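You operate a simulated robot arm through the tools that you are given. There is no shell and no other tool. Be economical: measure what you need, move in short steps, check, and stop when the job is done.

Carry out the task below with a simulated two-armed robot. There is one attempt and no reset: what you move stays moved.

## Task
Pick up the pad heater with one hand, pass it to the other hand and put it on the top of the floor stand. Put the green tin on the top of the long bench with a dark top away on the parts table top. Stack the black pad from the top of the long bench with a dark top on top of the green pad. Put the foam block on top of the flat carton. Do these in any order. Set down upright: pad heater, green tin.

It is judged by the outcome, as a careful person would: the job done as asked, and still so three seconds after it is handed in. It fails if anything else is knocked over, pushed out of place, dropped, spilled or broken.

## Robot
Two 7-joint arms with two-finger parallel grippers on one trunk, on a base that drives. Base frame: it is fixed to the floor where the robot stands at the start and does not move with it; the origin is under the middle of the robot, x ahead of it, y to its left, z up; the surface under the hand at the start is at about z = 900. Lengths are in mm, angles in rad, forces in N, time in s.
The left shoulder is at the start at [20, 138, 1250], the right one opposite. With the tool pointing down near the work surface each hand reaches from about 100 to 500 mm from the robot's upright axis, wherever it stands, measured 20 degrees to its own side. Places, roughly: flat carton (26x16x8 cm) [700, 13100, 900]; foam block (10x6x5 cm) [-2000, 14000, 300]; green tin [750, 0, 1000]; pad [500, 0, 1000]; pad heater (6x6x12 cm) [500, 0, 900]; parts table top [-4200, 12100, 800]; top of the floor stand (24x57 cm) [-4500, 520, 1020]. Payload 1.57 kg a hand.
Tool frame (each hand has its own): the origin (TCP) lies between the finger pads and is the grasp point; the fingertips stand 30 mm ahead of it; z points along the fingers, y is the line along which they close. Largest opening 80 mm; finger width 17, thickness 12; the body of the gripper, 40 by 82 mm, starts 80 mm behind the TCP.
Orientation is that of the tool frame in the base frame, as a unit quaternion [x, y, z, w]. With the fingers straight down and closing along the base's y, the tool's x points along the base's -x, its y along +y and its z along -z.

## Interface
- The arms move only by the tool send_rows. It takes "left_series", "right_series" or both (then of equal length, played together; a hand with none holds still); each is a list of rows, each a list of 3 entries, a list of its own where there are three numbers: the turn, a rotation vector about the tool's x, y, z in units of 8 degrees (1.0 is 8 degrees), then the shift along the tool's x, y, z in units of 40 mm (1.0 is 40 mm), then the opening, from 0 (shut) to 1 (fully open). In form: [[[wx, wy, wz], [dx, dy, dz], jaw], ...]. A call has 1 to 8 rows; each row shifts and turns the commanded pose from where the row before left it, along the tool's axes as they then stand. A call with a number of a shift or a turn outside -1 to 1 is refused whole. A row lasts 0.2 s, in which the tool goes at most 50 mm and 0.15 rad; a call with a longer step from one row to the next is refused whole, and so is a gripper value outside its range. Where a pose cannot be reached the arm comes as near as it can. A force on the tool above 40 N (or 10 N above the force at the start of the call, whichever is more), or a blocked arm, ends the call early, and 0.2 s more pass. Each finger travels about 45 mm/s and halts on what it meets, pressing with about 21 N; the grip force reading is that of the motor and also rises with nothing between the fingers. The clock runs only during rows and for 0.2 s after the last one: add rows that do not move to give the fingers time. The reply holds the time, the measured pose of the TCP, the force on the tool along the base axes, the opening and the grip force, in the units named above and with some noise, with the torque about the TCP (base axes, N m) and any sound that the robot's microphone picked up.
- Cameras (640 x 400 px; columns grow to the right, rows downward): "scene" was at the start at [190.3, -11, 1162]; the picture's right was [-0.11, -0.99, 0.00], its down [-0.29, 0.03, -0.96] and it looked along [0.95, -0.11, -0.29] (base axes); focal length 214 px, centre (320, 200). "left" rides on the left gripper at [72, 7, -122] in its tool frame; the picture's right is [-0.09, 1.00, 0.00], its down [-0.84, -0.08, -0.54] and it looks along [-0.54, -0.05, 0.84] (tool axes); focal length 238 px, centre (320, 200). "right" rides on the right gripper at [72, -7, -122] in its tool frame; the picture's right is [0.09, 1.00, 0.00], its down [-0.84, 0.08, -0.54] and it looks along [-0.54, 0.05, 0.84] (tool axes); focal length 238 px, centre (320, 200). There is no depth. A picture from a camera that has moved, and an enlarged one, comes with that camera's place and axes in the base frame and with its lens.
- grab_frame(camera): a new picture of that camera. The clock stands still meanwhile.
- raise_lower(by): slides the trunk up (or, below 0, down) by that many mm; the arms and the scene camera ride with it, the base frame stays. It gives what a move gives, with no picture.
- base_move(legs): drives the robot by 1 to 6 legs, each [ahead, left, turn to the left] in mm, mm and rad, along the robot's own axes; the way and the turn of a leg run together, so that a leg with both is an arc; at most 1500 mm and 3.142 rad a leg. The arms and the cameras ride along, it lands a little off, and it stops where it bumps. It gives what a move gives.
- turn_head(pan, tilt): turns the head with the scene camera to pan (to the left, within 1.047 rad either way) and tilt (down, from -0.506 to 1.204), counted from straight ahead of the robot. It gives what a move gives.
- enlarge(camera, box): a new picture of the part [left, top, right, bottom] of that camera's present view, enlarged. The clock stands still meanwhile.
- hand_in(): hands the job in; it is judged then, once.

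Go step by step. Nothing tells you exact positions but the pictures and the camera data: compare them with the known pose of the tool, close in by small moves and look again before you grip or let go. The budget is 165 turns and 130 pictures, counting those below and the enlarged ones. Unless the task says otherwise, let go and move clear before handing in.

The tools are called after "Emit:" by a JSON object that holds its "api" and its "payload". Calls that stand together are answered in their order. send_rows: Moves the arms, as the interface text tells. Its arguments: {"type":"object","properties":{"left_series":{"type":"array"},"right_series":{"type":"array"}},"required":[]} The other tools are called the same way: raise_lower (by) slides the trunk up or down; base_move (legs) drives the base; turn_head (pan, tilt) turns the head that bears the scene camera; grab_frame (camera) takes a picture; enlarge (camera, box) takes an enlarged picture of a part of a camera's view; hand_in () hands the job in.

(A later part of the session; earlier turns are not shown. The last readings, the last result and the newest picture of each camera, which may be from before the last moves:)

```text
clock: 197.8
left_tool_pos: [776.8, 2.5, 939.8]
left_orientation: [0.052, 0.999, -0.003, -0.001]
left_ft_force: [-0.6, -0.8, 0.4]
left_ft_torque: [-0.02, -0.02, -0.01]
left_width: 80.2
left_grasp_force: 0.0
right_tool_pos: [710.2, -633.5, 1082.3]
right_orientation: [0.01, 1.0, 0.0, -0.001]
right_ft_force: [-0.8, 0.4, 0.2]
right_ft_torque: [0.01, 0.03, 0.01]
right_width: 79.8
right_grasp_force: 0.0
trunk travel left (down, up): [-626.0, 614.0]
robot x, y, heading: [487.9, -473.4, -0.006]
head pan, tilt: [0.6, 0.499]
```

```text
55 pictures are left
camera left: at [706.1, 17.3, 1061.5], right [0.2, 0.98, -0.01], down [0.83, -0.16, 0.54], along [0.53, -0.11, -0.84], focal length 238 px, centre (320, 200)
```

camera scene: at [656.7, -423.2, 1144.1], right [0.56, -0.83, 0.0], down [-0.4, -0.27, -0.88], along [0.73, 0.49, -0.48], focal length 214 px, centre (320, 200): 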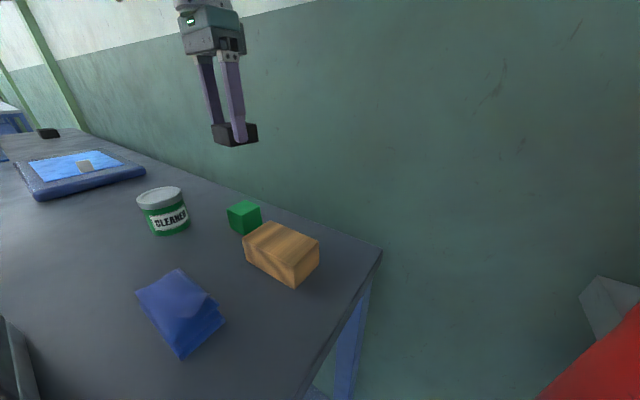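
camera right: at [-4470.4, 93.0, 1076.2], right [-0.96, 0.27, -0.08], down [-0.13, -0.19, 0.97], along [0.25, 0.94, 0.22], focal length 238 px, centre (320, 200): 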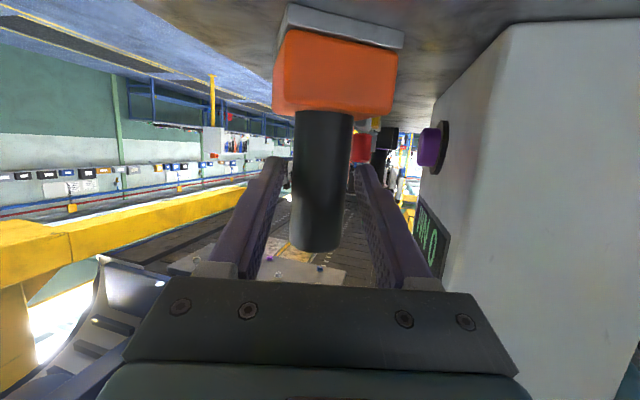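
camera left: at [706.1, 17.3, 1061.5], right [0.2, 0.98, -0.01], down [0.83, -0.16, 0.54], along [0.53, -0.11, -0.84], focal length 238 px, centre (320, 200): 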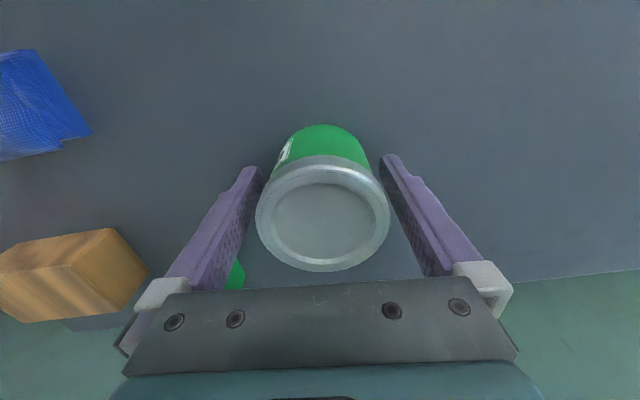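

The tin is between the fingers. I'll close and lift.

Emit:
{"api": "send_rows", "payload": {"left_series": [[[0, 0, 0], [0, 0, 0], 0], [[0, 0, 0], [0, 0, 0], 0], [[0, 0, 0], [0, 0, 0], 0], [[0, 0, 0], [0, 0, 0], 0], [[0, 0, 0], [0, 0, 0], 0], [[0, 0, 0], [0, 0, 0], 0]]}}

Emit:
{"api": "send_rows", "payload": {"left_series": [[[0, 0, 0], [0, 0, -0.2], 0], [[0, 0, 0], [0, 0, -0.5], 0], [[0, 0, 0], [0, 0, -0.8], 0], [[0, 0, 0], [0, 0, -0.8], 0], [[0, 0, 0], [0, 0, -0.8], 0], [[0, 0, 0], [0, 0, -0.8], 0], [[0, 0, 0], [0, 0, 0], 0]]}}

Emit:
{"api": "grab_frame", "payload": {"camera": "scene"}}

```text
clock: 199.2
left_tool_pos: [776.5, 1.6, 939.4]
left_orientation: [0.052, 0.999, -0.003, -0.001]
left_ft_force: [-0.2, 0.6, -0.3]
left_ft_torque: [0.14, 0.0, 0.01]
left_width: 63.5
left_grasp_force: 20.9
right_tool_pos: [710.3, -633.0, 1082.0]
right_orientation: [0.011, 1.0, 0.0, 0.0]
right_ft_force: [-0.5, 1.1, -0.3]
right_ft_torque: [0.02, 0.01, 0.02]
right_width: 79.9
right_grasp_force: 0.1
trunk travel left (down, up): [-626.0, 614.0]
robot x, y, heading: [485.0, -470.8, -0.005]
head pan, tilt: [0.6, 0.499]
```

```text
clock: 200.8
left_tool_pos: [777.7, 3.6, 1096.7]
left_orientation: [0.053, 0.999, -0.003, 0.0]
left_ft_force: [0.9, 0.0, -2.8]
left_ft_torque: [0.02, -0.02, 0.01]
left_width: 63.7
left_grasp_force: 20.8
right_tool_pos: [711.1, -633.9, 1082.0]
right_orientation: [0.01, 1.0, 0.001, 0.0]
right_ft_force: [0.2, -0.9, 0.1]
right_ft_torque: [-0.02, 0.0, 0.0]
right_width: 79.9
right_grasp_force: 0.0
trunk travel left (down, up): [-626.0, 614.0]
robot x, y, heading: [483.0, -472.8, -0.004]
head pan, tilt: [0.6, 0.499]
```

```text
54 pictures are left
camera scene: at [656.6, -423.5, 1144.1], right [0.56, -0.83, 0.0], down [-0.4, -0.27, -0.88], along [0.73, 0.49, -0.48], focal length 214 px, centre (320, 200)
```

scene: 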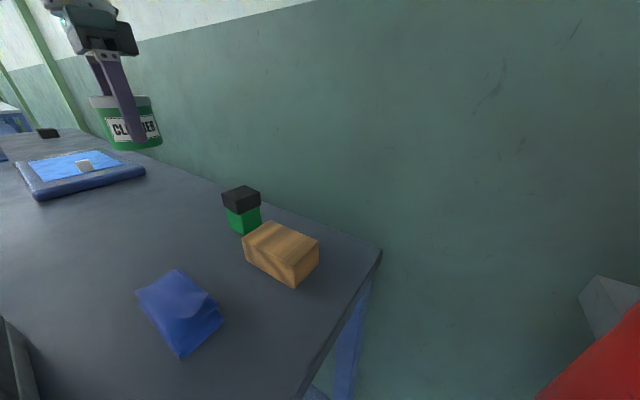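

The tin is held level. I'll retract it toward the robot, then drive out.

Emit:
{"api": "send_rows", "payload": {"left_series": [[[0, 0, 0], [-0.05, -1.0, 0], 0], [[0, 0, 0], [-0.05, -1.0, 0], 0], [[0, 0, 0], [-0.05, -1.0, 0], 0], [[0, 0, 0], [-0.05, -1.0, 0], 0], [[0, 0, 0], [-0.05, -1.0, 0], 0], [[0, 0, 0], [-0.05, -1.0, 0], 0], [[0, 0, 0], [-0.05, -1.0, 0], 0], [[0, 0, 0], [-0.05, -1.0, 0], 0]]}}

Emit:
{"api": "send_rows", "payload": {"left_series": [[[0, 0, 0], [0, -0.8, 0], 0], [[0, 0, 0], [0, -0.8, 0], 0], [[0, 0, 0], [0, 0, 0], 0]]}}

Emit:
{"api": "base_move", "payload": {"legs": [[0, -320, 0], [-1500, 0, 0], [0, 0, 1.575]]}}

Emit:
{"api": "turn_head", "payload": {"pan": 0.0, "tilt": 0.1}}

Emit:
{"api": "grab_frame", "payload": {"camera": "scene"}}

```text
clock: 202.7
left_tool_pos: [757.3, -314.1, 1093.9]
left_orientation: [0.049, 0.999, 0.001, -0.012]
left_ft_force: [0.5, -0.1, -2.8]
left_ft_torque: [-0.01, -0.01, 0.02]
left_width: 63.5
left_grasp_force: 21.3
right_tool_pos: [710.6, -633.2, 1082.5]
right_orientation: [0.01, 1.0, 0.0, -0.001]
right_ft_force: [-0.5, -1.2, -0.3]
right_ft_torque: [0.03, -0.02, 0.01]
right_width: 79.9
right_grasp_force: 0.1
trunk travel left (down, up): [-626.0, 614.0]
robot x, y, heading: [483.7, -475.4, -0.011]
head pan, tilt: [0.6, 0.499]
```

```text
clock: 203.4
left_tool_pos: [752.6, -380.0, 1099.3]
left_orientation: [0.052, 0.999, -0.004, 0.0]
left_ft_force: [0.0, 0.1, -2.8]
left_ft_torque: [-0.01, -0.01, -0.03]
left_width: 63.6
left_grasp_force: 21.1
right_tool_pos: [711.1, -632.5, 1081.9]
right_orientation: [0.011, 1.0, 0.001, 0.0]
right_ft_force: [0.2, -0.2, 0.2]
right_ft_torque: [0.0, -0.01, 0.05]
right_width: 79.9
right_grasp_force: 0.1
trunk travel left (down, up): [-626.0, 614.0]
robot x, y, heading: [485.3, -475.3, -0.007]
head pan, tilt: [0.6, 0.499]
```

```text
clock: 216.5
left_tool_pos: [-1115.2, -519.6, 1098.5]
left_orientation: [-0.677, 0.736, -0.003, 0.002]
left_ft_force: [0.0, -0.7, -2.7]
left_ft_torque: [-0.02, 0.03, -0.01]
left_width: 63.4
left_grasp_force: 20.7
right_tool_pos: [-859.8, -554.4, 1082.8]
right_orientation: [0.708, -0.706, 0.0, 0.0]
right_ft_force: [0.5, -0.2, 0.6]
right_ft_torque: [-0.03, -0.02, 0.03]
right_width: 80.2
right_grasp_force: 0.1
trunk travel left (down, up): [-626.0, 614.0]
robot x, y, heading: [-1016.6, -783.4, 1.59]
head pan, tilt: [0.6, 0.499]
```

```text
clock: 217.5
left_tool_pos: [-1114.8, -519.2, 1099.2]
left_orientation: [-0.678, 0.735, -0.004, 0.002]
left_ft_force: [0.1, 0.1, -3.1]
left_ft_torque: [0.0, -0.02, 0.02]
left_width: 63.8
left_grasp_force: 21.5
right_tool_pos: [-859.2, -555.4, 1082.8]
right_orientation: [0.708, -0.707, 0.0, -0.001]
right_ft_force: [0.3, 0.0, -0.1]
right_ft_torque: [0.0, 0.02, 0.0]
right_width: 79.8
right_grasp_force: 0.1
trunk travel left (down, up): [-626.0, 614.0]
robot x, y, heading: [-1015.9, -783.9, 1.585]
head pan, tilt: [0.0, 0.099]
```

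```text
53 pictures are left
camera scene: at [-1020.9, -593.7, 1181.1], right [1.0, 0.02, 0.0], down [0.0, -0.1, -0.99], along [-0.02, 0.99, -0.1], focal length 214 px, centre (320, 200)
```

scene: 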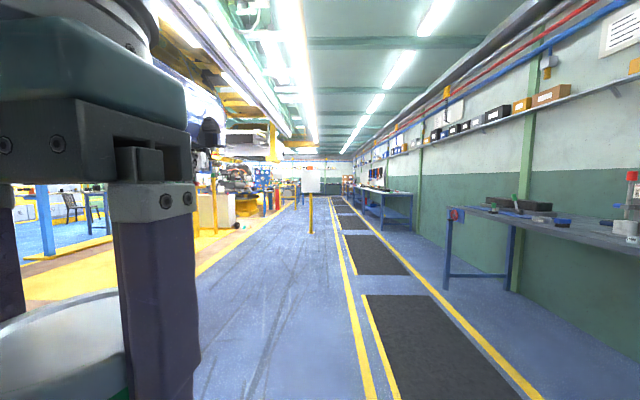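

The corridor runs clear along +y with a yellow post near (-1310, 4000). I'll shift to x≈-550 and drive ahead.

Emit:
{"api": "base_move", "payload": {"legs": [[0, -450, -0.015], [1500, 0, 0], [1500, 0, 0], [1500, 0, 0], [1500, 0, 0], [1500, 0, 0]]}}

Emit:
{"api": "turn_head", "payload": {"pan": 0.3, "tilt": 0.1}}

Emit:
{"api": "grab_frame", "payload": {"camera": "scene"}}

```text
clock: 255.3
left_tool_pos: [-430.4, 6969.1, 1098.9]
left_orientation: [-0.656, 0.755, -0.004, 0.002]
left_ft_force: [0.3, -0.5, -2.9]
left_ft_torque: [0.01, 0.04, -0.01]
left_width: 63.4
left_grasp_force: 20.6
right_tool_pos: [-179.5, 6920.1, 1082.7]
right_orientation: [-0.687, 0.726, 0.0, 0.001]
right_ft_force: [0.0, -0.5, -0.1]
right_ft_torque: [0.0, -0.01, 0.01]
right_width: 80.0
right_grasp_force: 0.0
trunk travel left (down, up): [-626.0, 614.0]
robot x, y, heading: [-344.6, 6699.3, 1.528]
head pan, tilt: [0.0, 0.099]
```

```text
clock: 256.1
left_tool_pos: [-432.5, 6969.9, 1100.7]
left_orientation: [-0.656, 0.754, -0.003, 0.002]
left_ft_force: [0.9, 0.2, -2.9]
left_ft_torque: [-0.02, 0.0, 0.01]
left_width: 63.3
left_grasp_force: 21.6
right_tool_pos: [-179.6, 6920.2, 1082.6]
right_orientation: [-0.687, 0.726, -0.001, 0.0]
right_ft_force: [0.5, 0.1, 0.3]
right_ft_torque: [-0.02, 0.0, 0.01]
right_width: 80.1
right_grasp_force: 0.0
trunk travel left (down, up): [-626.0, 614.0]
robot x, y, heading: [-347.0, 6696.4, 1.533]
head pan, tilt: [0.3, 0.099]
```

```text
52 pictures are left
camera scene: at [-369.6, 6887.3, 1181.2], right [0.97, 0.26, 0.0], down [0.03, -0.1, -0.99], along [-0.26, 0.96, -0.1], focal length 214 px, centre (320, 200)
```

scene: 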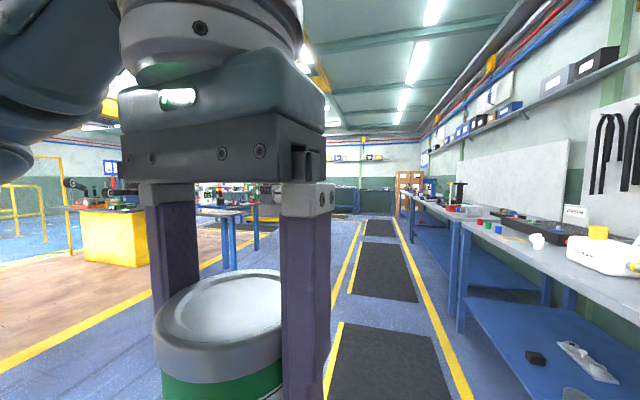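

I'll continue along the corridor to y≈11200 and then look left for the parts table.

Emit:
{"api": "base_move", "payload": {"legs": [[0, 350, 0.05], [1500, 0, 0], [1500, 0, 0], [1500, 0, 0]]}}

Emit:
{"api": "base_move", "payload": {"legs": [[0, 0, 1.2]]}}

Emit:
{"api": "turn_head", "payload": {"pan": -0.2, "tilt": 0.15}}

Emit:
{"api": "grab_frame", "payload": {"camera": "scene"}}

```text
clock: 279.4
left_tool_pos: [-820.0, 11465.9, 1099.8]
left_orientation: [-0.675, 0.738, -0.003, 0.001]
left_ft_force: [-0.4, -0.9, -3.1]
left_ft_torque: [-0.03, 0.05, -0.01]
left_width: 63.6
left_grasp_force: 21.1
right_tool_pos: [-566.0, 11428.4, 1082.2]
right_orientation: [-0.705, 0.709, 0.0, 0.0]
right_ft_force: [-0.2, -0.5, -0.2]
right_ft_torque: [-0.01, -0.03, -0.02]
right_width: 80.0
right_grasp_force: 0.1
trunk travel left (down, up): [-626.0, 614.0]
robot x, y, heading: [-730.4, 11196.8, 1.582]
head pan, tilt: [0.3, 0.099]
```

```text
clock: 282.8
left_tool_pos: [-1007.1, 11204.1, 1099.3]
left_orientation: [0.974, -0.227, 0.002, -0.003]
left_ft_force: [0.3, -0.2, -2.9]
left_ft_torque: [0.01, -0.06, 0.01]
left_width: 63.3
left_grasp_force: 21.1
right_tool_pos: [-880.8, 11427.9, 1083.2]
right_orientation: [0.983, -0.186, 0.0, 0.001]
right_ft_force: [0.0, 0.4, -0.3]
right_ft_torque: [0.0, 0.01, -0.04]
right_width: 80.2
right_grasp_force: 0.1
trunk travel left (down, up): [-626.0, 614.0]
robot x, y, heading: [-724.2, 11196.8, 2.787]
head pan, tilt: [0.3, 0.099]
```

```text
clock: 283.7
left_tool_pos: [-1007.2, 11203.9, 1098.4]
left_orientation: [0.974, -0.227, 0.002, -0.002]
left_ft_force: [-0.2, -0.1, -2.7]
left_ft_torque: [0.02, -0.05, -0.01]
left_width: 63.3
left_grasp_force: 21.4
right_tool_pos: [-881.0, 11426.0, 1083.1]
right_orientation: [0.982, -0.187, 0.0, 0.0]
right_ft_force: [0.4, 0.4, -0.3]
right_ft_torque: [0.0, 0.0, -0.02]
right_width: 80.2
right_grasp_force: 0.0
trunk travel left (down, up): [-626.0, 614.0]
robot x, y, heading: [-723.8, 11201.7, 2.786]
head pan, tilt: [-0.201, 0.15]
```

```text
51 pictures are left
camera scene: at [-898.0, 11282.3, 1176.5], right [0.53, 0.85, 0.0], down [0.13, -0.08, -0.99], along [-0.84, 0.52, -0.15], focal length 214 px, centre (320, 200)
```

scene: 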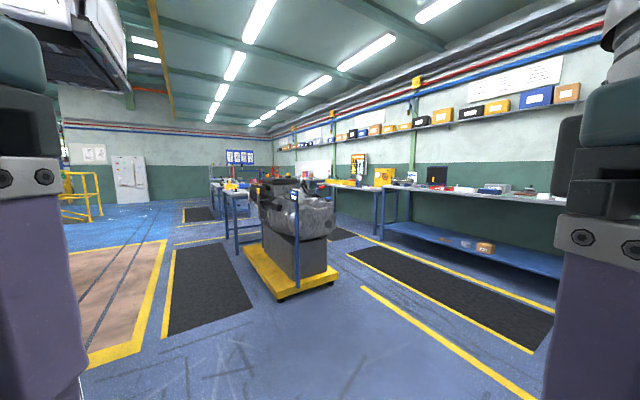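

The parts table is visible behind the engine cart, with a mat on its south side. I'll drive along y≈11200 to x≈-3700, then face +y and look.

Emit:
{"api": "base_move", "payload": {"legs": [[0, 0, 0.355], [1500, 0, 0], [1500, 0, 0], [0, 0, -1.571]]}}

Emit:
{"api": "turn_head", "payload": {"pan": 0.2, "tilt": 0.3}}

Emit:
{"api": "grab_frame", "payload": {"camera": "scene"}}

```text
clock: 303.1
left_tool_pos: [-3811.2, 11472.1, 1098.2]
left_orientation: [-0.671, 0.741, -0.003, 0.001]
left_ft_force: [0.1, 0.2, -2.5]
left_ft_torque: [0.0, -0.04, -0.04]
left_width: 63.2
left_grasp_force: 21.1
right_tool_pos: [-3557.3, 11433.3, 1082.2]
right_orientation: [-0.702, 0.712, 0.0, -0.001]
right_ft_force: [-0.1, 0.0, 0.1]
right_ft_torque: [-0.02, -0.01, 0.02]
right_width: 79.9
right_grasp_force: 0.1
trunk travel left (down, up): [-626.0, 614.0]
robot x, y, heading: [-3717.6, 11209.0, 1.575]
head pan, tilt: [-0.201, 0.15]
```

```text
clock: 303.9
left_tool_pos: [-3811.6, 11472.3, 1100.0]
left_orientation: [-0.671, 0.741, -0.004, 0.001]
left_ft_force: [-0.3, -0.5, -2.9]
left_ft_torque: [-0.01, -0.01, 0.01]
left_width: 63.0
left_grasp_force: 21.4
right_tool_pos: [-3559.0, 11433.1, 1082.1]
right_orientation: [-0.702, 0.712, 0.001, 0.0]
right_ft_force: [-0.1, -0.4, 0.4]
right_ft_torque: [0.02, 0.0, 0.01]
right_width: 80.0
right_grasp_force: 0.1
trunk travel left (down, up): [-626.0, 614.0]
robot x, y, heading: [-3717.1, 11204.8, 1.57]
head pan, tilt: [0.201, 0.3]
```

```text
50 pictures are left
camera scene: at [-3737.6, 11396.0, 1162.5], right [0.98, 0.2, 0.0], down [0.06, -0.29, -0.96], along [-0.19, 0.94, -0.3], focal length 214 px, centre (320, 200)
```

scene: 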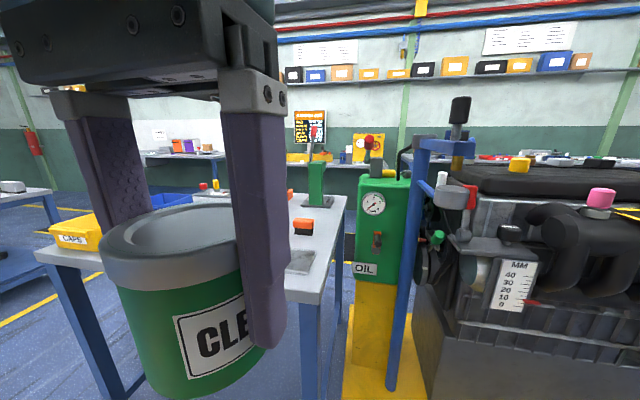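

The parts table's front edge is at y≈11785, x from -4717 to -3850, with bins and tools on it. I'll sidestep so its middle is ahead and look for free space.

Emit:
{"api": "base_move", "payload": {"legs": [[150, 480, 0]]}}

Emit:
{"api": "turn_head", "payload": {"pan": -0.4, "tilt": 0.45}}

Emit:
{"api": "grab_frame", "payload": {"camera": "scene"}}

Emit:
{"api": "turn_head", "payload": {"pan": 0.9, "tilt": 0.45}}

Emit:
{"api": "grab_frame", "payload": {"camera": "scene"}}

```text
clock: 306.9
left_tool_pos: [-4291.4, 11621.5, 1098.5]
left_orientation: [-0.671, 0.741, -0.003, 0.001]
left_ft_force: [-0.1, 0.2, -3.2]
left_ft_torque: [0.0, 0.02, 0.0]
left_width: 63.5
left_grasp_force: 20.5
right_tool_pos: [-4037.6, 11583.1, 1081.7]
right_orientation: [-0.701, 0.713, 0.0, 0.0]
right_ft_force: [-0.2, 0.3, 0.0]
right_ft_torque: [-0.01, -0.01, -0.01]
right_width: 80.0
right_grasp_force: 0.1
trunk travel left (down, up): [-626.0, 614.0]
robot x, y, heading: [-4195.1, 11353.6, 1.573]
head pan, tilt: [0.201, 0.3]
```

```text
clock: 307.9
left_tool_pos: [-4293.0, 11622.4, 1098.4]
left_orientation: [-0.671, 0.741, -0.003, 0.001]
left_ft_force: [-0.8, -0.5, -2.7]
left_ft_torque: [-0.01, -0.02, 0.0]
left_width: 63.1
left_grasp_force: 21.1
right_tool_pos: [-4037.4, 11583.1, 1082.7]
right_orientation: [-0.701, 0.713, -0.001, 0.0]
right_ft_force: [0.3, 0.1, -0.4]
right_ft_torque: [0.0, 0.02, -0.04]
right_width: 80.1
right_grasp_force: 0.0
trunk travel left (down, up): [-626.0, 614.0]
robot x, y, heading: [-4196.3, 11354.3, 1.566]
head pan, tilt: [-0.4, 0.45]
```

```text
49 pictures are left
camera scene: at [-4163.4, 11539.2, 1148.6], right [0.92, -0.39, 0.0], down [-0.17, -0.4, -0.9], along [0.35, 0.83, -0.44], focal length 214 px, centre (320, 200)
```

scene: 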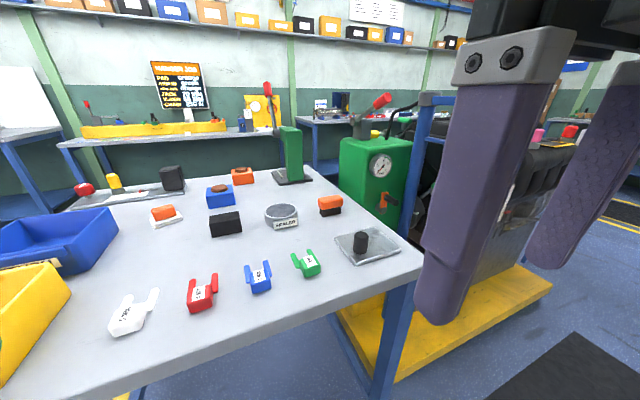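

```text
clock: 309.4
left_tool_pos: [-4291.7, 11622.4, 1099.4]
left_orientation: [-0.671, 0.741, -0.003, 0.001]
left_ft_force: [-0.4, -0.8, -3.0]
left_ft_torque: [-0.03, 0.04, 0.01]
left_width: 63.0
left_grasp_force: 20.6
right_tool_pos: [-4037.0, 11583.1, 1081.9]
right_orientation: [-0.701, 0.713, -0.001, 0.0]
right_ft_force: [0.0, 0.4, 0.3]
right_ft_torque: [-0.01, 0.04, 0.06]
right_width: 80.1
right_grasp_force: 0.1
trunk travel left (down, up): [-626.0, 614.0]
robot x, y, heading: [-4196.7, 11351.7, 1.57]
head pan, tilt: [0.901, 0.45]
```

```text
48 pictures are left
camera scene: at [-4271.1, 11511.8, 1148.6], right [0.62, 0.78, 0.0], down [0.34, -0.27, -0.9], along [-0.7, 0.56, -0.44], focal length 214 px, centre (320, 200)
```

scene: 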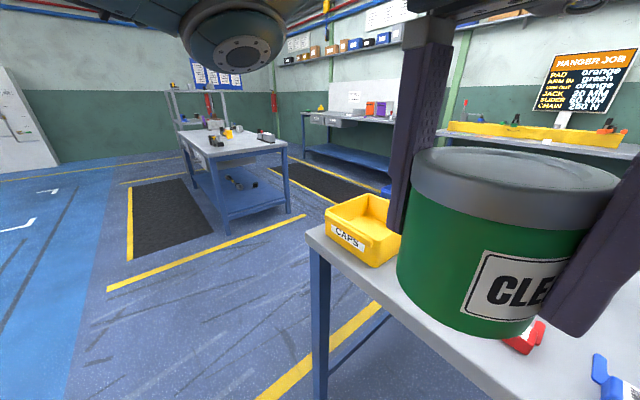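

Behind the coloured clips and left of the black block there's a free area around (-4385, 12060). I'll drive up to the table edge.

Emit:
{"api": "base_move", "payload": {"legs": [[262, 100, 0]]}}

Emit:
{"api": "turn_head", "payload": {"pan": 0.0, "tilt": 0.8}}

Emit:
{"api": "grab_frame", "payload": {"camera": "scene"}}

Emit:
{"api": "grab_frame", "payload": {"camera": "left"}}

```text
clock: 311.3
left_tool_pos: [-4391.3, 11881.8, 1098.7]
left_orientation: [-0.671, 0.741, -0.003, 0.002]
left_ft_force: [-0.1, -1.3, -2.4]
left_ft_torque: [0.0, -0.01, -0.02]
left_width: 63.3
left_grasp_force: 21.1
right_tool_pos: [-4137.5, 11842.0, 1083.5]
right_orientation: [-0.701, 0.713, 0.0, 0.0]
right_ft_force: [0.1, 0.4, 0.0]
right_ft_torque: [-0.01, 0.02, -0.01]
right_width: 80.0
right_grasp_force: 0.0
trunk travel left (down, up): [-626.0, 614.0]
robot x, y, heading: [-4297.7, 11611.6, 1.57]
head pan, tilt: [0.901, 0.45]
```

```text
clock: 312.5
left_tool_pos: [-4390.6, 11882.6, 1098.8]
left_orientation: [-0.671, 0.742, -0.003, 0.001]
left_ft_force: [-1.2, -0.4, -2.8]
left_ft_torque: [-0.04, -0.02, 0.0]
left_width: 63.4
left_grasp_force: 21.3
right_tool_pos: [-4137.1, 11842.4, 1082.2]
right_orientation: [-0.701, 0.713, 0.001, -0.001]
right_ft_force: [-0.7, 0.1, -0.3]
right_ft_torque: [0.02, -0.02, 0.0]
right_width: 79.9
right_grasp_force: 0.1
trunk travel left (down, up): [-626.0, 614.0]
robot x, y, heading: [-4299.0, 11620.0, 1.57]
head pan, tilt: [0.0, 0.799]
```

```text
47 pictures are left
camera scene: at [-4299.1, 11794.6, 1118.1], right [1.0, 0.0, 0.0], down [0.0, -0.72, -0.7], along [0.0, 0.7, -0.72], focal length 214 px, centre (320, 200)
```

scene: 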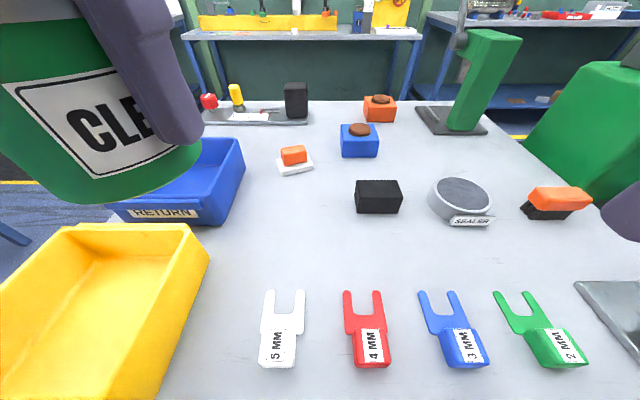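

```text
46 pictures are left
camera left: at [-4405.7, 11811.2, 1220.1], right [-0.98, 0.19, -0.01], down [0.16, 0.83, 0.54], along [0.11, 0.53, -0.84], focal length 238 px, centre (320, 200)
```

left: 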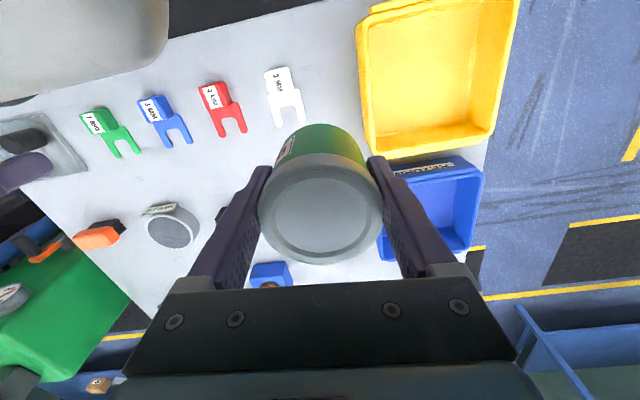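

The free spot is centred at about (-4345, 12055) with about 100 mm clearance all round. I'll move the tin over it, then lower the trunk 150 mm.

Emit:
{"api": "send_rows", "payload": {"left_series": [[[0, 0, 0], [-0.878, -0.138, 0], 0], [[0, 0, 0], [-0.878, -0.138, 0], 0], [[0, 0, 0], [-0.878, -0.138, 0], 0], [[0, 0, 0], [-0.878, -0.138, 0], 0], [[0, 0, 0], [-0.878, -0.138, 0], 0], [[0, 0, 0], [0, 0, 0], 0]]}}

Emit:
{"api": "raise_lower", "payload": {"by": -150}}

Emit:
{"api": "send_rows", "payload": {"left_series": [[[0, 0, 0], [0, 0, 0.5], 0], [[0, 0, 0], [0, 0, 0.5], 0], [[0, 0, 0], [0, 0, 0.5], 0], [[0, 0, 0], [0, 0, 0.4], 0], [[0, 0, 0], [0, 0, 0], 0]]}}

Emit:
{"api": "grab_frame", "payload": {"camera": "scene"}}

```text
clock: 313.9
left_tool_pos: [-4345.1, 12055.5, 1099.4]
left_orientation: [-0.67, 0.742, -0.004, 0.002]
left_ft_force: [0.0, -0.2, -2.5]
left_ft_torque: [-0.03, -0.02, 0.02]
left_width: 63.4
left_grasp_force: 21.0
right_tool_pos: [-4137.6, 11842.3, 1082.3]
right_orientation: [-0.702, 0.712, 0.0, 0.0]
right_ft_force: [0.1, -0.1, -0.7]
right_ft_torque: [-0.03, 0.0, -0.03]
right_width: 80.1
right_grasp_force: 0.1
trunk travel left (down, up): [-626.0, 614.0]
robot x, y, heading: [-4298.9, 11617.4, 1.571]
head pan, tilt: [0.0, 0.799]
```

```text
clock: 315.6
left_tool_pos: [-4345.7, 12054.2, 949.2]
left_orientation: [-0.671, 0.742, -0.003, 0.001]
left_ft_force: [-0.3, -0.9, -3.4]
left_ft_torque: [-0.05, -0.03, 0.0]
left_width: 63.2
left_grasp_force: 21.4
right_tool_pos: [-4138.2, 11841.7, 931.9]
right_orientation: [-0.702, 0.712, 0.0, 0.0]
right_ft_force: [-0.1, 1.0, 0.4]
right_ft_torque: [0.01, 0.01, 0.0]
right_width: 80.2
right_grasp_force: 0.0
trunk travel left (down, up): [-476.0, 764.0]
robot x, y, heading: [-4297.6, 11612.5, 1.571]
head pan, tilt: [0.0, 0.799]
```

```text
clock: 316.9
left_tool_pos: [-4345.9, 12057.3, 874.0]
left_orientation: [-0.671, 0.742, -0.002, 0.003]
left_ft_force: [0.3, 1.4, 16.7]
left_ft_torque: [0.2, 0.52, 0.03]
left_width: 62.9
left_grasp_force: 21.0
right_tool_pos: [-4138.1, 11843.3, 932.8]
right_orientation: [-0.702, 0.712, 0.001, 0.0]
right_ft_force: [0.1, 0.2, 1.2]
right_ft_torque: [0.01, -0.01, 0.02]
right_width: 80.0
right_grasp_force: 0.1
trunk travel left (down, up): [-476.0, 764.0]
robot x, y, heading: [-4297.0, 11613.4, 1.57]
head pan, tilt: [0.0, 0.799]
```

```text
45 pictures are left
camera scene: at [-4299.1, 11796.4, 968.6], right [1.0, 0.0, 0.0], down [0.0, -0.72, -0.7], along [0.0, 0.7, -0.72], focal length 214 px, centre (320, 200)
```

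scene: 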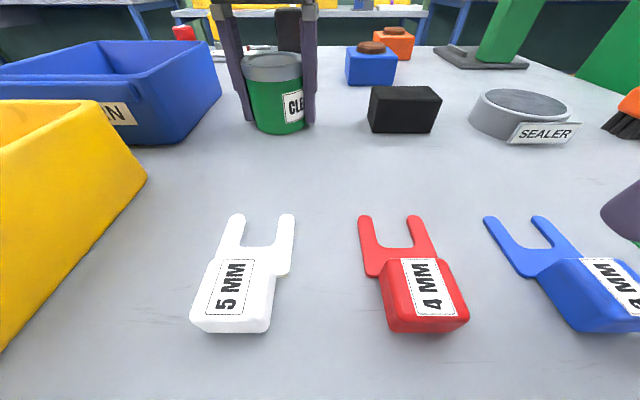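

There's firm contact at TCP z 874, so the tin bottom is near 834. I'll check from the wrist camera before letting go.

Emit:
{"api": "grab_frame", "payload": {"camera": "left"}}

Emit:
{"api": "enlarge", "payload": {"camera": "scene", "box": [200, 20, 360, 160]}}

```text
44 pictures are left
camera left: at [-4360.3, 11985.4, 995.1], right [-0.98, 0.19, -0.01], down [0.16, 0.82, 0.54], along [0.11, 0.53, -0.84], focal length 238 px, centre (320, 200)
```

left: 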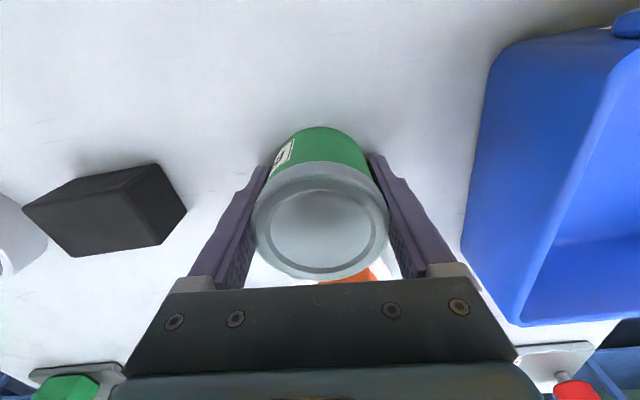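

```text
2.86 times, centred on (280, 90) of scene
camera zoom: at [-4299.1, 11796.4, 968.6], right [1.0, 0.0, 0.0], down [0.0, -0.72, -0.7], along [0.0, 0.7, -0.72], focal length 613 px, centre (434, 514)
```

zoom: 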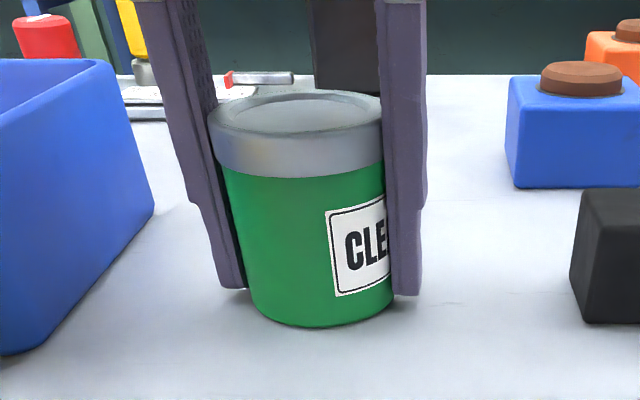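

The tin stands upright on the table. I'll release and rise straight up.

Emit:
{"api": "send_rows", "payload": {"left_series": [[[0, 0, 0], [0, 0, -0.05], 0], [[0, 0, 0], [0, 0, 0], 0.9], [[0, 0, 0], [0, 0, 0], 1], [[0, 0, 0], [0, 0, 0], 1], [[0, 0, 0], [0, 0, 0], 1], [[0, 0, 0], [0, 0, -0.6], 1], [[0, 0, 0], [0, 0, -0.9], 1], [[0, 0, 0], [0, 0, -0.9], 1]]}}

Emit:
{"api": "raise_lower", "payload": {"by": 150}}

Emit:
{"api": "grab_frame", "payload": {"camera": "scene"}}

```text
clock: 318.6
left_tool_pos: [-4346.2, 12055.2, 971.5]
left_orientation: [-0.671, 0.741, -0.003, 0.0]
left_ft_force: [-0.3, -0.7, 0.4]
left_ft_torque: [-0.02, -0.03, -0.02]
left_width: 79.9
left_grasp_force: 0.0
right_tool_pos: [-4137.1, 11843.8, 932.4]
right_orientation: [-0.702, 0.713, 0.0, 0.0]
right_ft_force: [0.6, -0.9, 0.6]
right_ft_torque: [-0.01, 0.03, 0.03]
right_width: 79.9
right_grasp_force: 0.1
trunk travel left (down, up): [-476.0, 764.0]
robot x, y, heading: [-4301.3, 11615.0, 1.573]
head pan, tilt: [0.0, 0.799]
```

```text
clock: 320.4
left_tool_pos: [-4345.1, 12055.1, 1120.4]
left_orientation: [-0.671, 0.741, -0.003, 0.002]
left_ft_force: [1.5, 0.0, -0.3]
left_ft_torque: [0.01, -0.02, -0.04]
left_width: 80.2
left_grasp_force: 0.1
right_tool_pos: [-4137.9, 11841.6, 1082.8]
right_orientation: [-0.701, 0.713, 0.0, 0.0]
right_ft_force: [1.1, -0.9, 0.5]
right_ft_torque: [0.01, -0.01, 0.0]
right_width: 79.9
right_grasp_force: 0.0
trunk travel left (down, up): [-626.0, 614.0]
robot x, y, heading: [-4300.6, 11614.3, 1.571]
head pan, tilt: [0.0, 0.799]
```

```text
42 pictures are left
camera scene: at [-4299.1, 11794.6, 1118.1], right [1.0, 0.0, 0.0], down [0.0, -0.72, -0.7], along [0.0, 0.7, -0.72], focal length 214 px, centre (320, 200)
```

scene: 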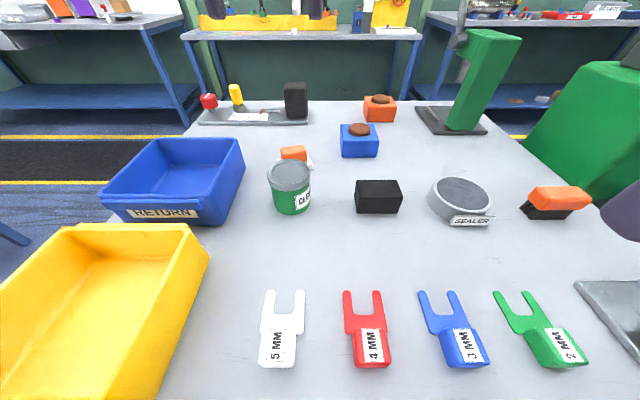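

The tin is done. Next is the foam block near (-2000, 14000, 300). I'll retract the hand, back away and drive round the engine cart.

Emit:
{"api": "send_rows", "payload": {"left_series": [[[0, 0, 0], [0.9, 0.1, 0], 1], [[0, 0, 0], [0.9, 0.1, 0], 1], [[0, 0, 0], [0.9, 0.1, 0], 1], [[0, 0, 0], [0.9, 0.1, 0], 1], [[0, 0, 0], [0.9, 0.1, 0], 1]]}}

Emit:
{"api": "base_move", "payload": {"legs": [[-450, 0, 0], [0, -1300, 0], [0, -1200, 0], [1200, 0, 0]]}}

Emit:
{"api": "turn_head", "payload": {"pan": 0.0, "tilt": 0.4}}

Emit:
{"api": "grab_frame", "payload": {"camera": "scene"}}

```text
clock: 321.6
left_tool_pos: [-4385.3, 11877.5, 1120.6]
left_orientation: [-0.672, 0.741, -0.005, -0.003]
left_ft_force: [-0.2, 0.4, -0.3]
left_ft_torque: [0.0, -0.02, -0.03]
left_width: 80.0
left_grasp_force: 0.0
right_tool_pos: [-4138.3, 11842.6, 1082.5]
right_orientation: [-0.701, 0.713, -0.001, 0.0]
right_ft_force: [0.0, -0.1, -0.3]
right_ft_torque: [0.01, 0.01, -0.01]
right_width: 79.8
right_grasp_force: 0.1
trunk travel left (down, up): [-626.0, 614.0]
robot x, y, heading: [-4296.5, 11618.3, 1.57]
head pan, tilt: [0.0, 0.799]
```

```text
clock: 341.8
left_tool_pos: [-1894.1, 12619.7, 1120.7]
left_orientation: [-0.674, 0.739, -0.005, -0.002]
left_ft_force: [-0.5, -0.4, 0.5]
left_ft_torque: [0.02, 0.01, 0.02]
left_width: 80.0
left_grasp_force: 0.1
right_tool_pos: [-1645.7, 12586.2, 1082.2]
right_orientation: [-0.704, 0.71, 0.0, 0.0]
right_ft_force: [0.6, 0.8, -0.6]
right_ft_torque: [0.0, 0.01, 0.0]
right_width: 80.0
right_grasp_force: 0.1
trunk travel left (down, up): [-626.0, 614.0]
robot x, y, heading: [-1803.0, 12356.8, 1.579]
head pan, tilt: [0.0, 0.799]
```

```text
clock: 342.7
left_tool_pos: [-1893.4, 12618.7, 1120.4]
left_orientation: [-0.674, 0.739, -0.005, -0.003]
left_ft_force: [-0.1, -0.2, -0.8]
left_ft_torque: [0.0, -0.01, 0.01]
left_width: 80.1
left_grasp_force: 0.0
right_tool_pos: [-1646.1, 12586.3, 1081.5]
right_orientation: [-0.704, 0.71, 0.0, 0.0]
right_ft_force: [-0.3, -0.5, 0.7]
right_ft_torque: [-0.02, -0.03, 0.01]
right_width: 79.9
right_grasp_force: 0.0
trunk travel left (down, up): [-626.0, 614.0]
robot x, y, heading: [-1805.0, 12352.8, 1.582]
head pan, tilt: [0.0, 0.4]
```

```text
41 pictures are left
camera scene: at [-1807.1, 12549.0, 1153.2], right [1.0, 0.01, 0.0], down [0.0, -0.39, -0.92], along [-0.01, 0.92, -0.39], focal length 214 px, centre (320, 200)
```

scene: 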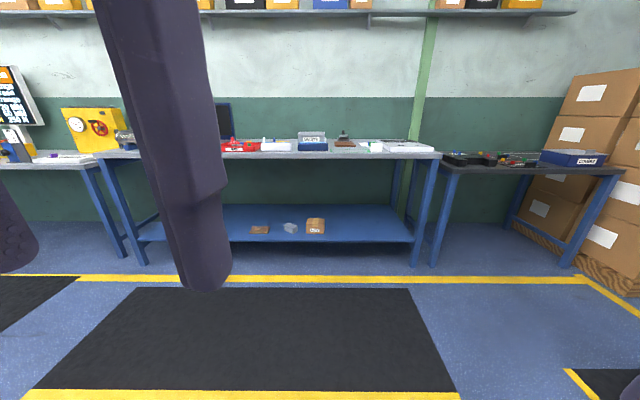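

Emit:
{"api": "enlarge", "payload": {"camera": "scene", "box": [220, 190, 420, 270]}}

```text
3.20 times, centred on (320, 230) of scene
camera zoom: at [-1807.1, 12549.0, 1153.2], right [1.0, 0.01, 0.0], down [0.0, -0.39, -0.92], along [-0.01, 0.92, -0.39], focal length 686 px, centre (320, 104)
```

zoom: 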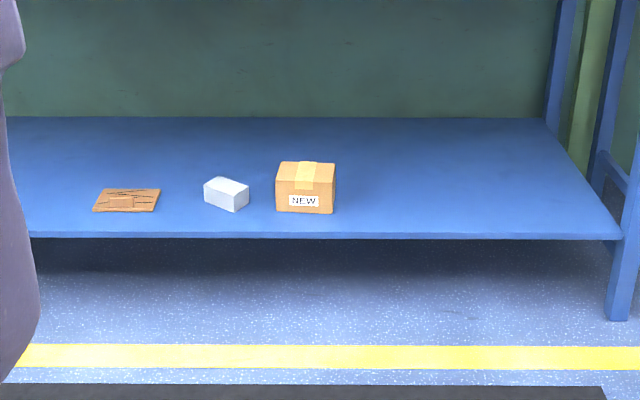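

The white block at about (-2035, 13940) on the lower shelf (front edge y≈13820) is the foam block. I'll approach, lower the trunk, and reach in under the bench top.

Emit:
{"api": "base_move", "payload": {"legs": [[800, 130, -0.01]]}}

Emit:
{"api": "raise_lower", "payload": {"by": -400}}

Emit:
{"api": "raise_lower", "payload": {"by": -210}}

Emit:
{"api": "base_move", "payload": {"legs": [[330, 0, 0]]}}

Emit:
{"api": "turn_head", "payload": {"pan": 0.1, "tilt": 0.5}}

Emit:
{"api": "grab_frame", "payload": {"camera": "scene"}}

Emit:
{"api": "grab_frame", "payload": {"camera": "left"}}

```text
clock: 347.0
left_tool_pos: [-2025.5, 13416.3, 1121.0]
left_orientation: [-0.673, 0.74, -0.005, -0.002]
left_ft_force: [0.3, 0.6, 1.6]
left_ft_torque: [-0.02, 0.04, 0.01]
left_width: 80.0
left_grasp_force: 0.0
right_tool_pos: [-1780.4, 13383.0, 1083.6]
right_orientation: [-0.704, 0.711, -0.001, 0.0]
right_ft_force: [-0.5, 0.6, -0.3]
right_ft_torque: [-0.02, -0.02, 0.01]
right_width: 80.1
right_grasp_force: 0.1
trunk travel left (down, up): [-626.0, 614.0]
robot x, y, heading: [-1933.6, 13153.2, 1.575]
head pan, tilt: [0.0, 0.4]
```

```text
clock: 350.8
left_tool_pos: [-2025.1, 13416.4, 720.6]
left_orientation: [-0.672, 0.74, -0.004, -0.003]
left_ft_force: [0.3, 0.6, -0.1]
left_ft_torque: [-0.01, 0.04, 0.05]
left_width: 80.1
left_grasp_force: 0.1
right_tool_pos: [-1779.4, 13382.2, 683.5]
right_orientation: [-0.704, 0.711, 0.0, 0.0]
right_ft_force: [-0.2, -0.1, -0.1]
right_ft_torque: [0.01, 0.01, -0.01]
right_width: 80.1
right_grasp_force: 0.0
trunk travel left (down, up): [-226.0, 1014.0]
robot x, y, heading: [-1935.1, 13155.8, 1.577]
head pan, tilt: [0.0, 0.4]
```

```text
clock: 353.1
left_tool_pos: [-2026.0, 13415.2, 510.3]
left_orientation: [-0.673, 0.74, -0.005, -0.004]
left_ft_force: [-0.4, 0.0, 0.4]
left_ft_torque: [-0.01, -0.02, -0.02]
left_width: 80.0
left_grasp_force: 0.1
right_tool_pos: [-1779.3, 13382.5, 471.3]
right_orientation: [-0.703, 0.711, 0.0, 0.0]
right_ft_force: [0.6, 0.0, 0.5]
right_ft_torque: [0.0, 0.03, 0.03]
right_width: 79.9
right_grasp_force: 0.0
trunk travel left (down, up): [-16.0, 1224.0]
robot x, y, heading: [-1936.8, 13156.8, 1.576]
head pan, tilt: [0.0, 0.4]
```

```text
clock: 355.2
left_tool_pos: [-2029.7, 13741.4, 509.1]
left_orientation: [-0.674, 0.739, -0.005, -0.003]
left_ft_force: [0.2, -0.1, 0.4]
left_ft_torque: [0.01, 0.04, -0.01]
left_width: 79.9
left_grasp_force: 0.0
right_tool_pos: [-1781.5, 13708.8, 472.0]
right_orientation: [-0.705, 0.71, -0.001, -0.001]
right_ft_force: [0.2, -0.2, -0.2]
right_ft_torque: [0.0, 0.01, 0.01]
right_width: 80.0
right_grasp_force: 0.1
trunk travel left (down, up): [-16.0, 1224.0]
robot x, y, heading: [-1935.9, 13483.6, 1.582]
head pan, tilt: [0.0, 0.4]
```

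```text
clock: 355.9
left_tool_pos: [-2029.7, 13743.2, 511.3]
left_orientation: [-0.674, 0.739, -0.004, -0.003]
left_ft_force: [0.1, -0.3, -0.6]
left_ft_torque: [-0.05, -0.01, -0.02]
left_width: 80.2
left_grasp_force: 0.0
right_tool_pos: [-1781.8, 13710.2, 471.6]
right_orientation: [-0.704, 0.71, 0.0, 0.0]
right_ft_force: [0.1, -0.2, 0.1]
right_ft_torque: [0.03, 0.01, 0.0]
right_width: 79.9
right_grasp_force: 0.1
trunk travel left (down, up): [-16.0, 1224.0]
robot x, y, heading: [-1938.6, 13485.3, 1.582]
head pan, tilt: [0.099, 0.499]
```

```text
39 pictures are left
camera scene: at [-1952.1, 13671.0, 534.2], right [0.99, 0.11, 0.0], down [0.05, -0.48, -0.88], along [-0.09, 0.87, -0.48], focal length 214 px, centre (320, 200)
```

scene: 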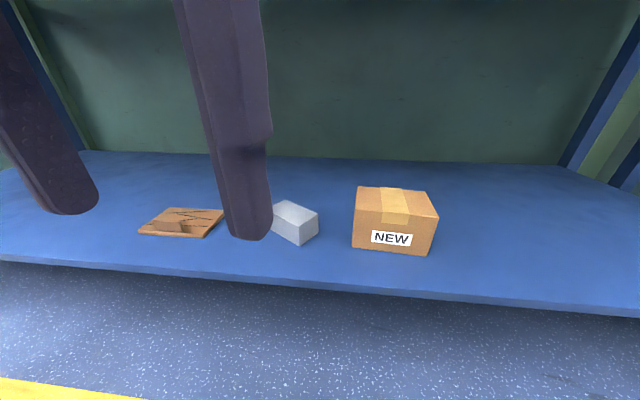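

```text
38 pictures are left
camera left: at [-2042.6, 13673.3, 631.6], right [-0.98, 0.18, 0.0], down [0.15, 0.83, 0.53], along [0.1, 0.52, -0.85], focal length 238 px, centre (320, 200)
```

left: 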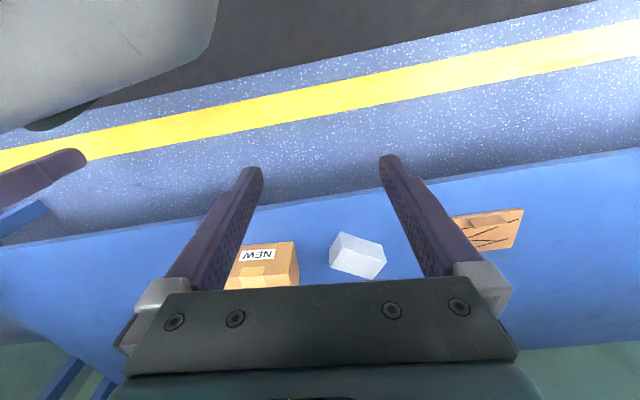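

The foam block is at about (-2050, 13965). I'll lower the hand a bit, reach in under the bench top and look from above.

Emit:
{"api": "send_rows", "payload": {"left_series": [[[0, 0, 0], [0, 0, 0.8], 1], [[0, 0, 0], [0, 0, 0.7], 1], [[0, 0, 0], [-0.85, 0.12, 0], 1], [[0, 0, 0], [-0.85, 0.12, 0], 1], [[0, 0, 0], [-0.85, 0.12, 0], 1], [[0, 0, 0], [-0.85, 0.12, 0], 1], [[0, 0, 0], [0, 0, 0], 1]]}}

Emit:
{"api": "grab_frame", "payload": {"camera": "left"}}

```text
clock: 357.5
left_tool_pos: [-2035.6, 13879.5, 449.6]
left_orientation: [-0.673, 0.739, -0.005, -0.003]
left_ft_force: [0.1, 0.0, -0.4]
left_ft_torque: [0.02, -0.01, 0.01]
left_width: 80.0
left_grasp_force: 0.1
right_tool_pos: [-1782.2, 13710.3, 473.0]
right_orientation: [-0.704, 0.71, 0.0, 0.0]
right_ft_force: [0.5, 0.5, 0.0]
right_ft_torque: [0.01, 0.01, 0.02]
right_width: 79.7
right_grasp_force: 0.0
trunk travel left (down, up): [-16.0, 1224.0]
robot x, y, heading: [-1939.3, 13479.6, 1.581]
head pan, tilt: [0.099, 0.499]
```

```text
37 pictures are left
camera left: at [-2049.1, 13809.6, 570.7], right [-0.98, 0.18, 0.0], down [0.15, 0.83, 0.53], along [0.1, 0.52, -0.85], focal length 238 px, centre (320, 200)
```

left: 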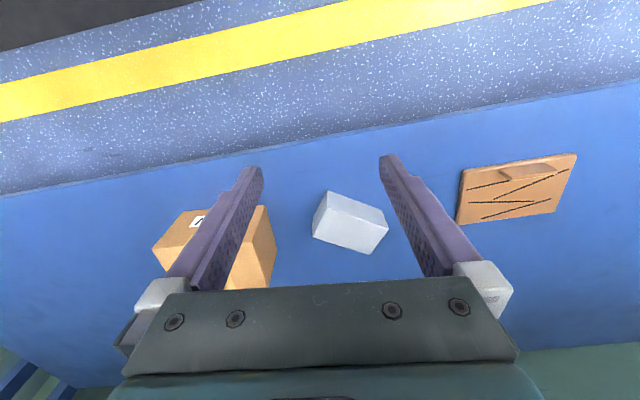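

Emit:
{"api": "enlarge", "payload": {"camera": "left", "box": [280, 170, 420, 270]}}

```text
4.00 times, centred on (350, 220) of left
camera zoom: at [-2049.1, 13809.6, 570.7], right [-0.98, 0.18, 0.0], down [0.15, 0.83, 0.53], along [0.1, 0.52, -0.85], focal length 953 px, centre (200, 120)
```

zoom: 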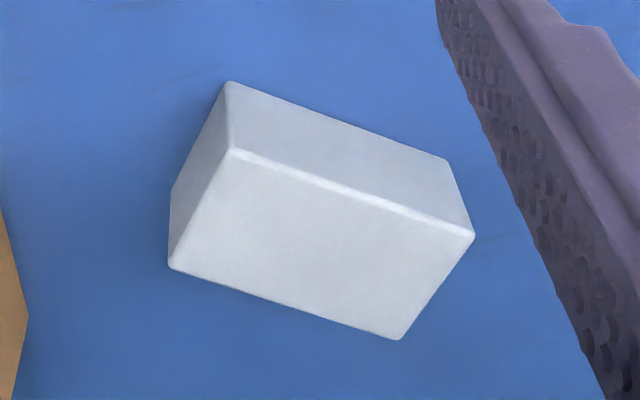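

Working from the block's known size, the shelf is at z≈238 and the block's centre is (-2050, 14049), top 288. Its 60 mm axis is rotated about 61° from my fingers. I'll drive 120 mm closer and rotate the hand.

Emit:
{"api": "base_move", "payload": {"legs": [[120, 0, -0.01]]}}

Emit:
{"api": "send_rows", "payload": {"left_series": [[[0, 0, -0.96], [0, 0, 0], 1], [[0, 0, -0.96], [0, 0, 0], 1], [[0, 0, -0.96], [0, 0, 0], 1], [[0, 0, -0.96], [0, 0, 0], 1], [[0, 0, -0.96], [0, 0, 0], 1], [[0, 0, -0.96], [0, 0, 0], 1], [[0, 0, -0.96], [0, 0, 0], 1], [[0, 0, -0.96], [0, 0, 0], 1]]}}

Emit:
{"api": "grab_frame", "payload": {"camera": "left"}}

```text
clock: 358.8
left_tool_pos: [-2032.6, 13996.7, 448.9]
left_orientation: [-0.67, 0.742, -0.005, -0.004]
left_ft_force: [0.3, -1.1, -0.1]
left_ft_torque: [0.02, 0.0, 0.01]
left_width: 80.2
left_grasp_force: 0.1
right_tool_pos: [-1781.3, 13826.2, 472.8]
right_orientation: [-0.701, 0.713, 0.0, -0.001]
right_ft_force: [0.4, -1.2, -0.2]
right_ft_torque: [0.02, 0.01, 0.01]
right_width: 80.0
right_grasp_force: 0.0
trunk travel left (down, up): [-16.0, 1224.0]
robot x, y, heading: [-1939.8, 13599.4, 1.569]
head pan, tilt: [0.099, 0.499]
```

```text
clock: 360.6
left_tool_pos: [-2031.3, 14000.7, 450.0]
left_orientation: [0.956, -0.295, 0.003, 0.004]
left_ft_force: [0.9, 0.4, 0.4]
left_ft_torque: [0.0, 0.04, -0.01]
left_width: 80.0
left_grasp_force: 0.0
right_tool_pos: [-1779.6, 13827.7, 472.2]
right_orientation: [-0.701, 0.713, 0.0, 0.0]
right_ft_force: [0.0, -0.2, -0.8]
right_ft_torque: [0.02, 0.03, -0.02]
right_width: 80.0
right_grasp_force: 0.1
trunk travel left (down, up): [-16.0, 1224.0]
robot x, y, heading: [-1940.0, 13600.2, 1.577]
head pan, tilt: [0.099, 0.499]
```

```text
35 pictures are left
camera left: at [-1976.3, 13955.2, 570.7], right [-0.64, -0.77, 0.01], down [-0.65, 0.54, 0.54], along [-0.42, 0.34, -0.84], focal length 238 px, centre (320, 200)
```

left: 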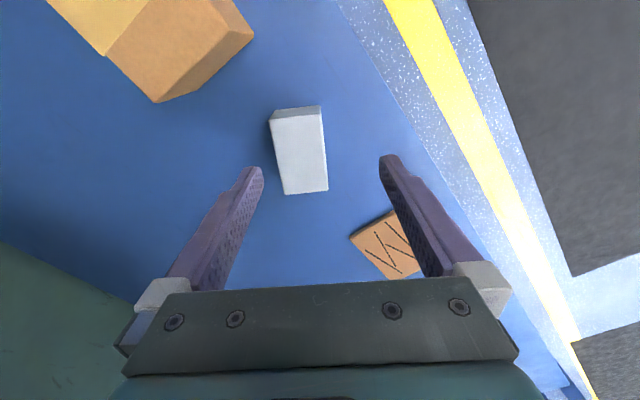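

Aligned. The block's centre is confirmed at about (-2050, 14047). I'll move over it and descend partway.

Emit:
{"api": "send_rows", "payload": {"left_series": [[[0, 0, 0], [-0.52, -0.345, 0], 1], [[0, 0, 0], [-0.52, -0.345, 0], 1], [[0, 0, 0], [0, 0, 0.9], 1], [[0, 0, 0], [0, 0, 0.9], 1], [[0, 0, 0], [0, 0, 0.8], 1], [[0, 0, 0], [0, 0, 0], 1]]}}

Emit:
{"api": "grab_frame", "payload": {"camera": "left"}}

```text
clock: 362.0
left_tool_pos: [-2050.1, 14045.1, 342.7]
left_orientation: [0.955, -0.296, 0.003, 0.004]
left_ft_force: [-0.1, 0.5, 0.0]
left_ft_torque: [0.0, 0.01, 0.01]
left_width: 80.2
left_grasp_force: 0.1
right_tool_pos: [-1780.0, 13827.1, 472.2]
right_orientation: [-0.701, 0.714, 0.0, -0.001]
right_ft_force: [-0.1, -0.6, -0.6]
right_ft_torque: [-0.01, 0.0, 0.04]
right_width: 80.0
right_grasp_force: 0.0
trunk travel left (down, up): [-16.0, 1224.0]
robot x, y, heading: [-1943.1, 13599.2, 1.569]
head pan, tilt: [0.099, 0.499]
```

```text
34 pictures are left
camera left: at [-1994.9, 14000.6, 464.7], right [-0.64, -0.77, 0.01], down [-0.65, 0.54, 0.54], along [-0.42, 0.34, -0.84], focal length 238 px, centre (320, 200)
```

left: 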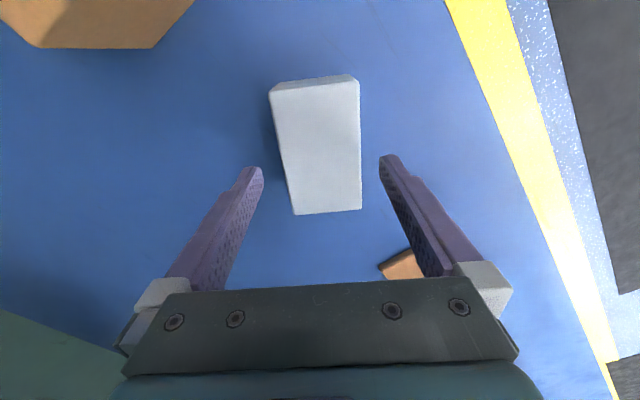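

Emit:
{"api": "send_rows", "payload": {"left_series": [[[0, 0, 0], [0.12, 0, 0.5], 1], [[0, 0, 0], [0, 0, 0.5], 1], [[0, 0, 0], [0, 0, 0.4], 1], [[0, 0, 0], [0, 0, 0.25], 1], [[0, 0, 0], [0, 0, 0], 1]]}}

Emit:
{"api": "grab_frame", "payload": {"camera": "left"}}

```text
clock: 363.2
left_tool_pos: [-2046.1, 14043.7, 280.5]
left_orientation: [0.955, -0.297, 0.003, 0.003]
left_ft_force: [-0.4, -5.6, 23.5]
left_ft_torque: [0.74, -0.41, 0.0]
left_width: 75.9
left_grasp_force: 0.0
right_tool_pos: [-1779.7, 13828.7, 472.4]
right_orientation: [-0.701, 0.713, 0.001, 0.0]
right_ft_force: [-0.2, 0.0, 0.8]
right_ft_torque: [0.01, 0.02, 0.02]
right_width: 79.9
right_grasp_force: 0.1
trunk travel left (down, up): [-16.0, 1224.0]
robot x, y, heading: [-1941.1, 13600.6, 1.571]
head pan, tilt: [0.099, 0.499]
```

```text
33 pictures are left
camera left: at [-1990.7, 13997.9, 401.8], right [-0.64, -0.77, 0.0], down [-0.65, 0.54, 0.54], along [-0.41, 0.34, -0.84], focal length 238 px, centre (320, 200)
```

left: 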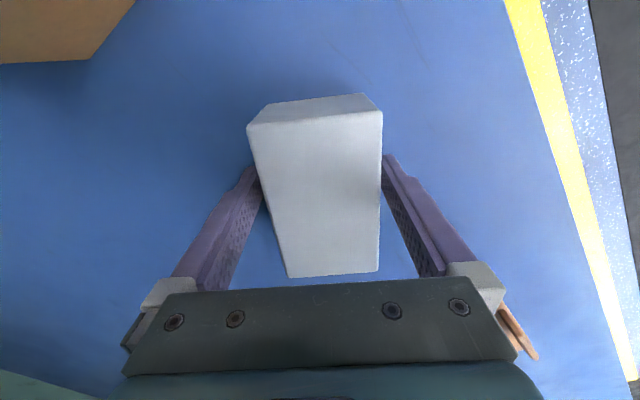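

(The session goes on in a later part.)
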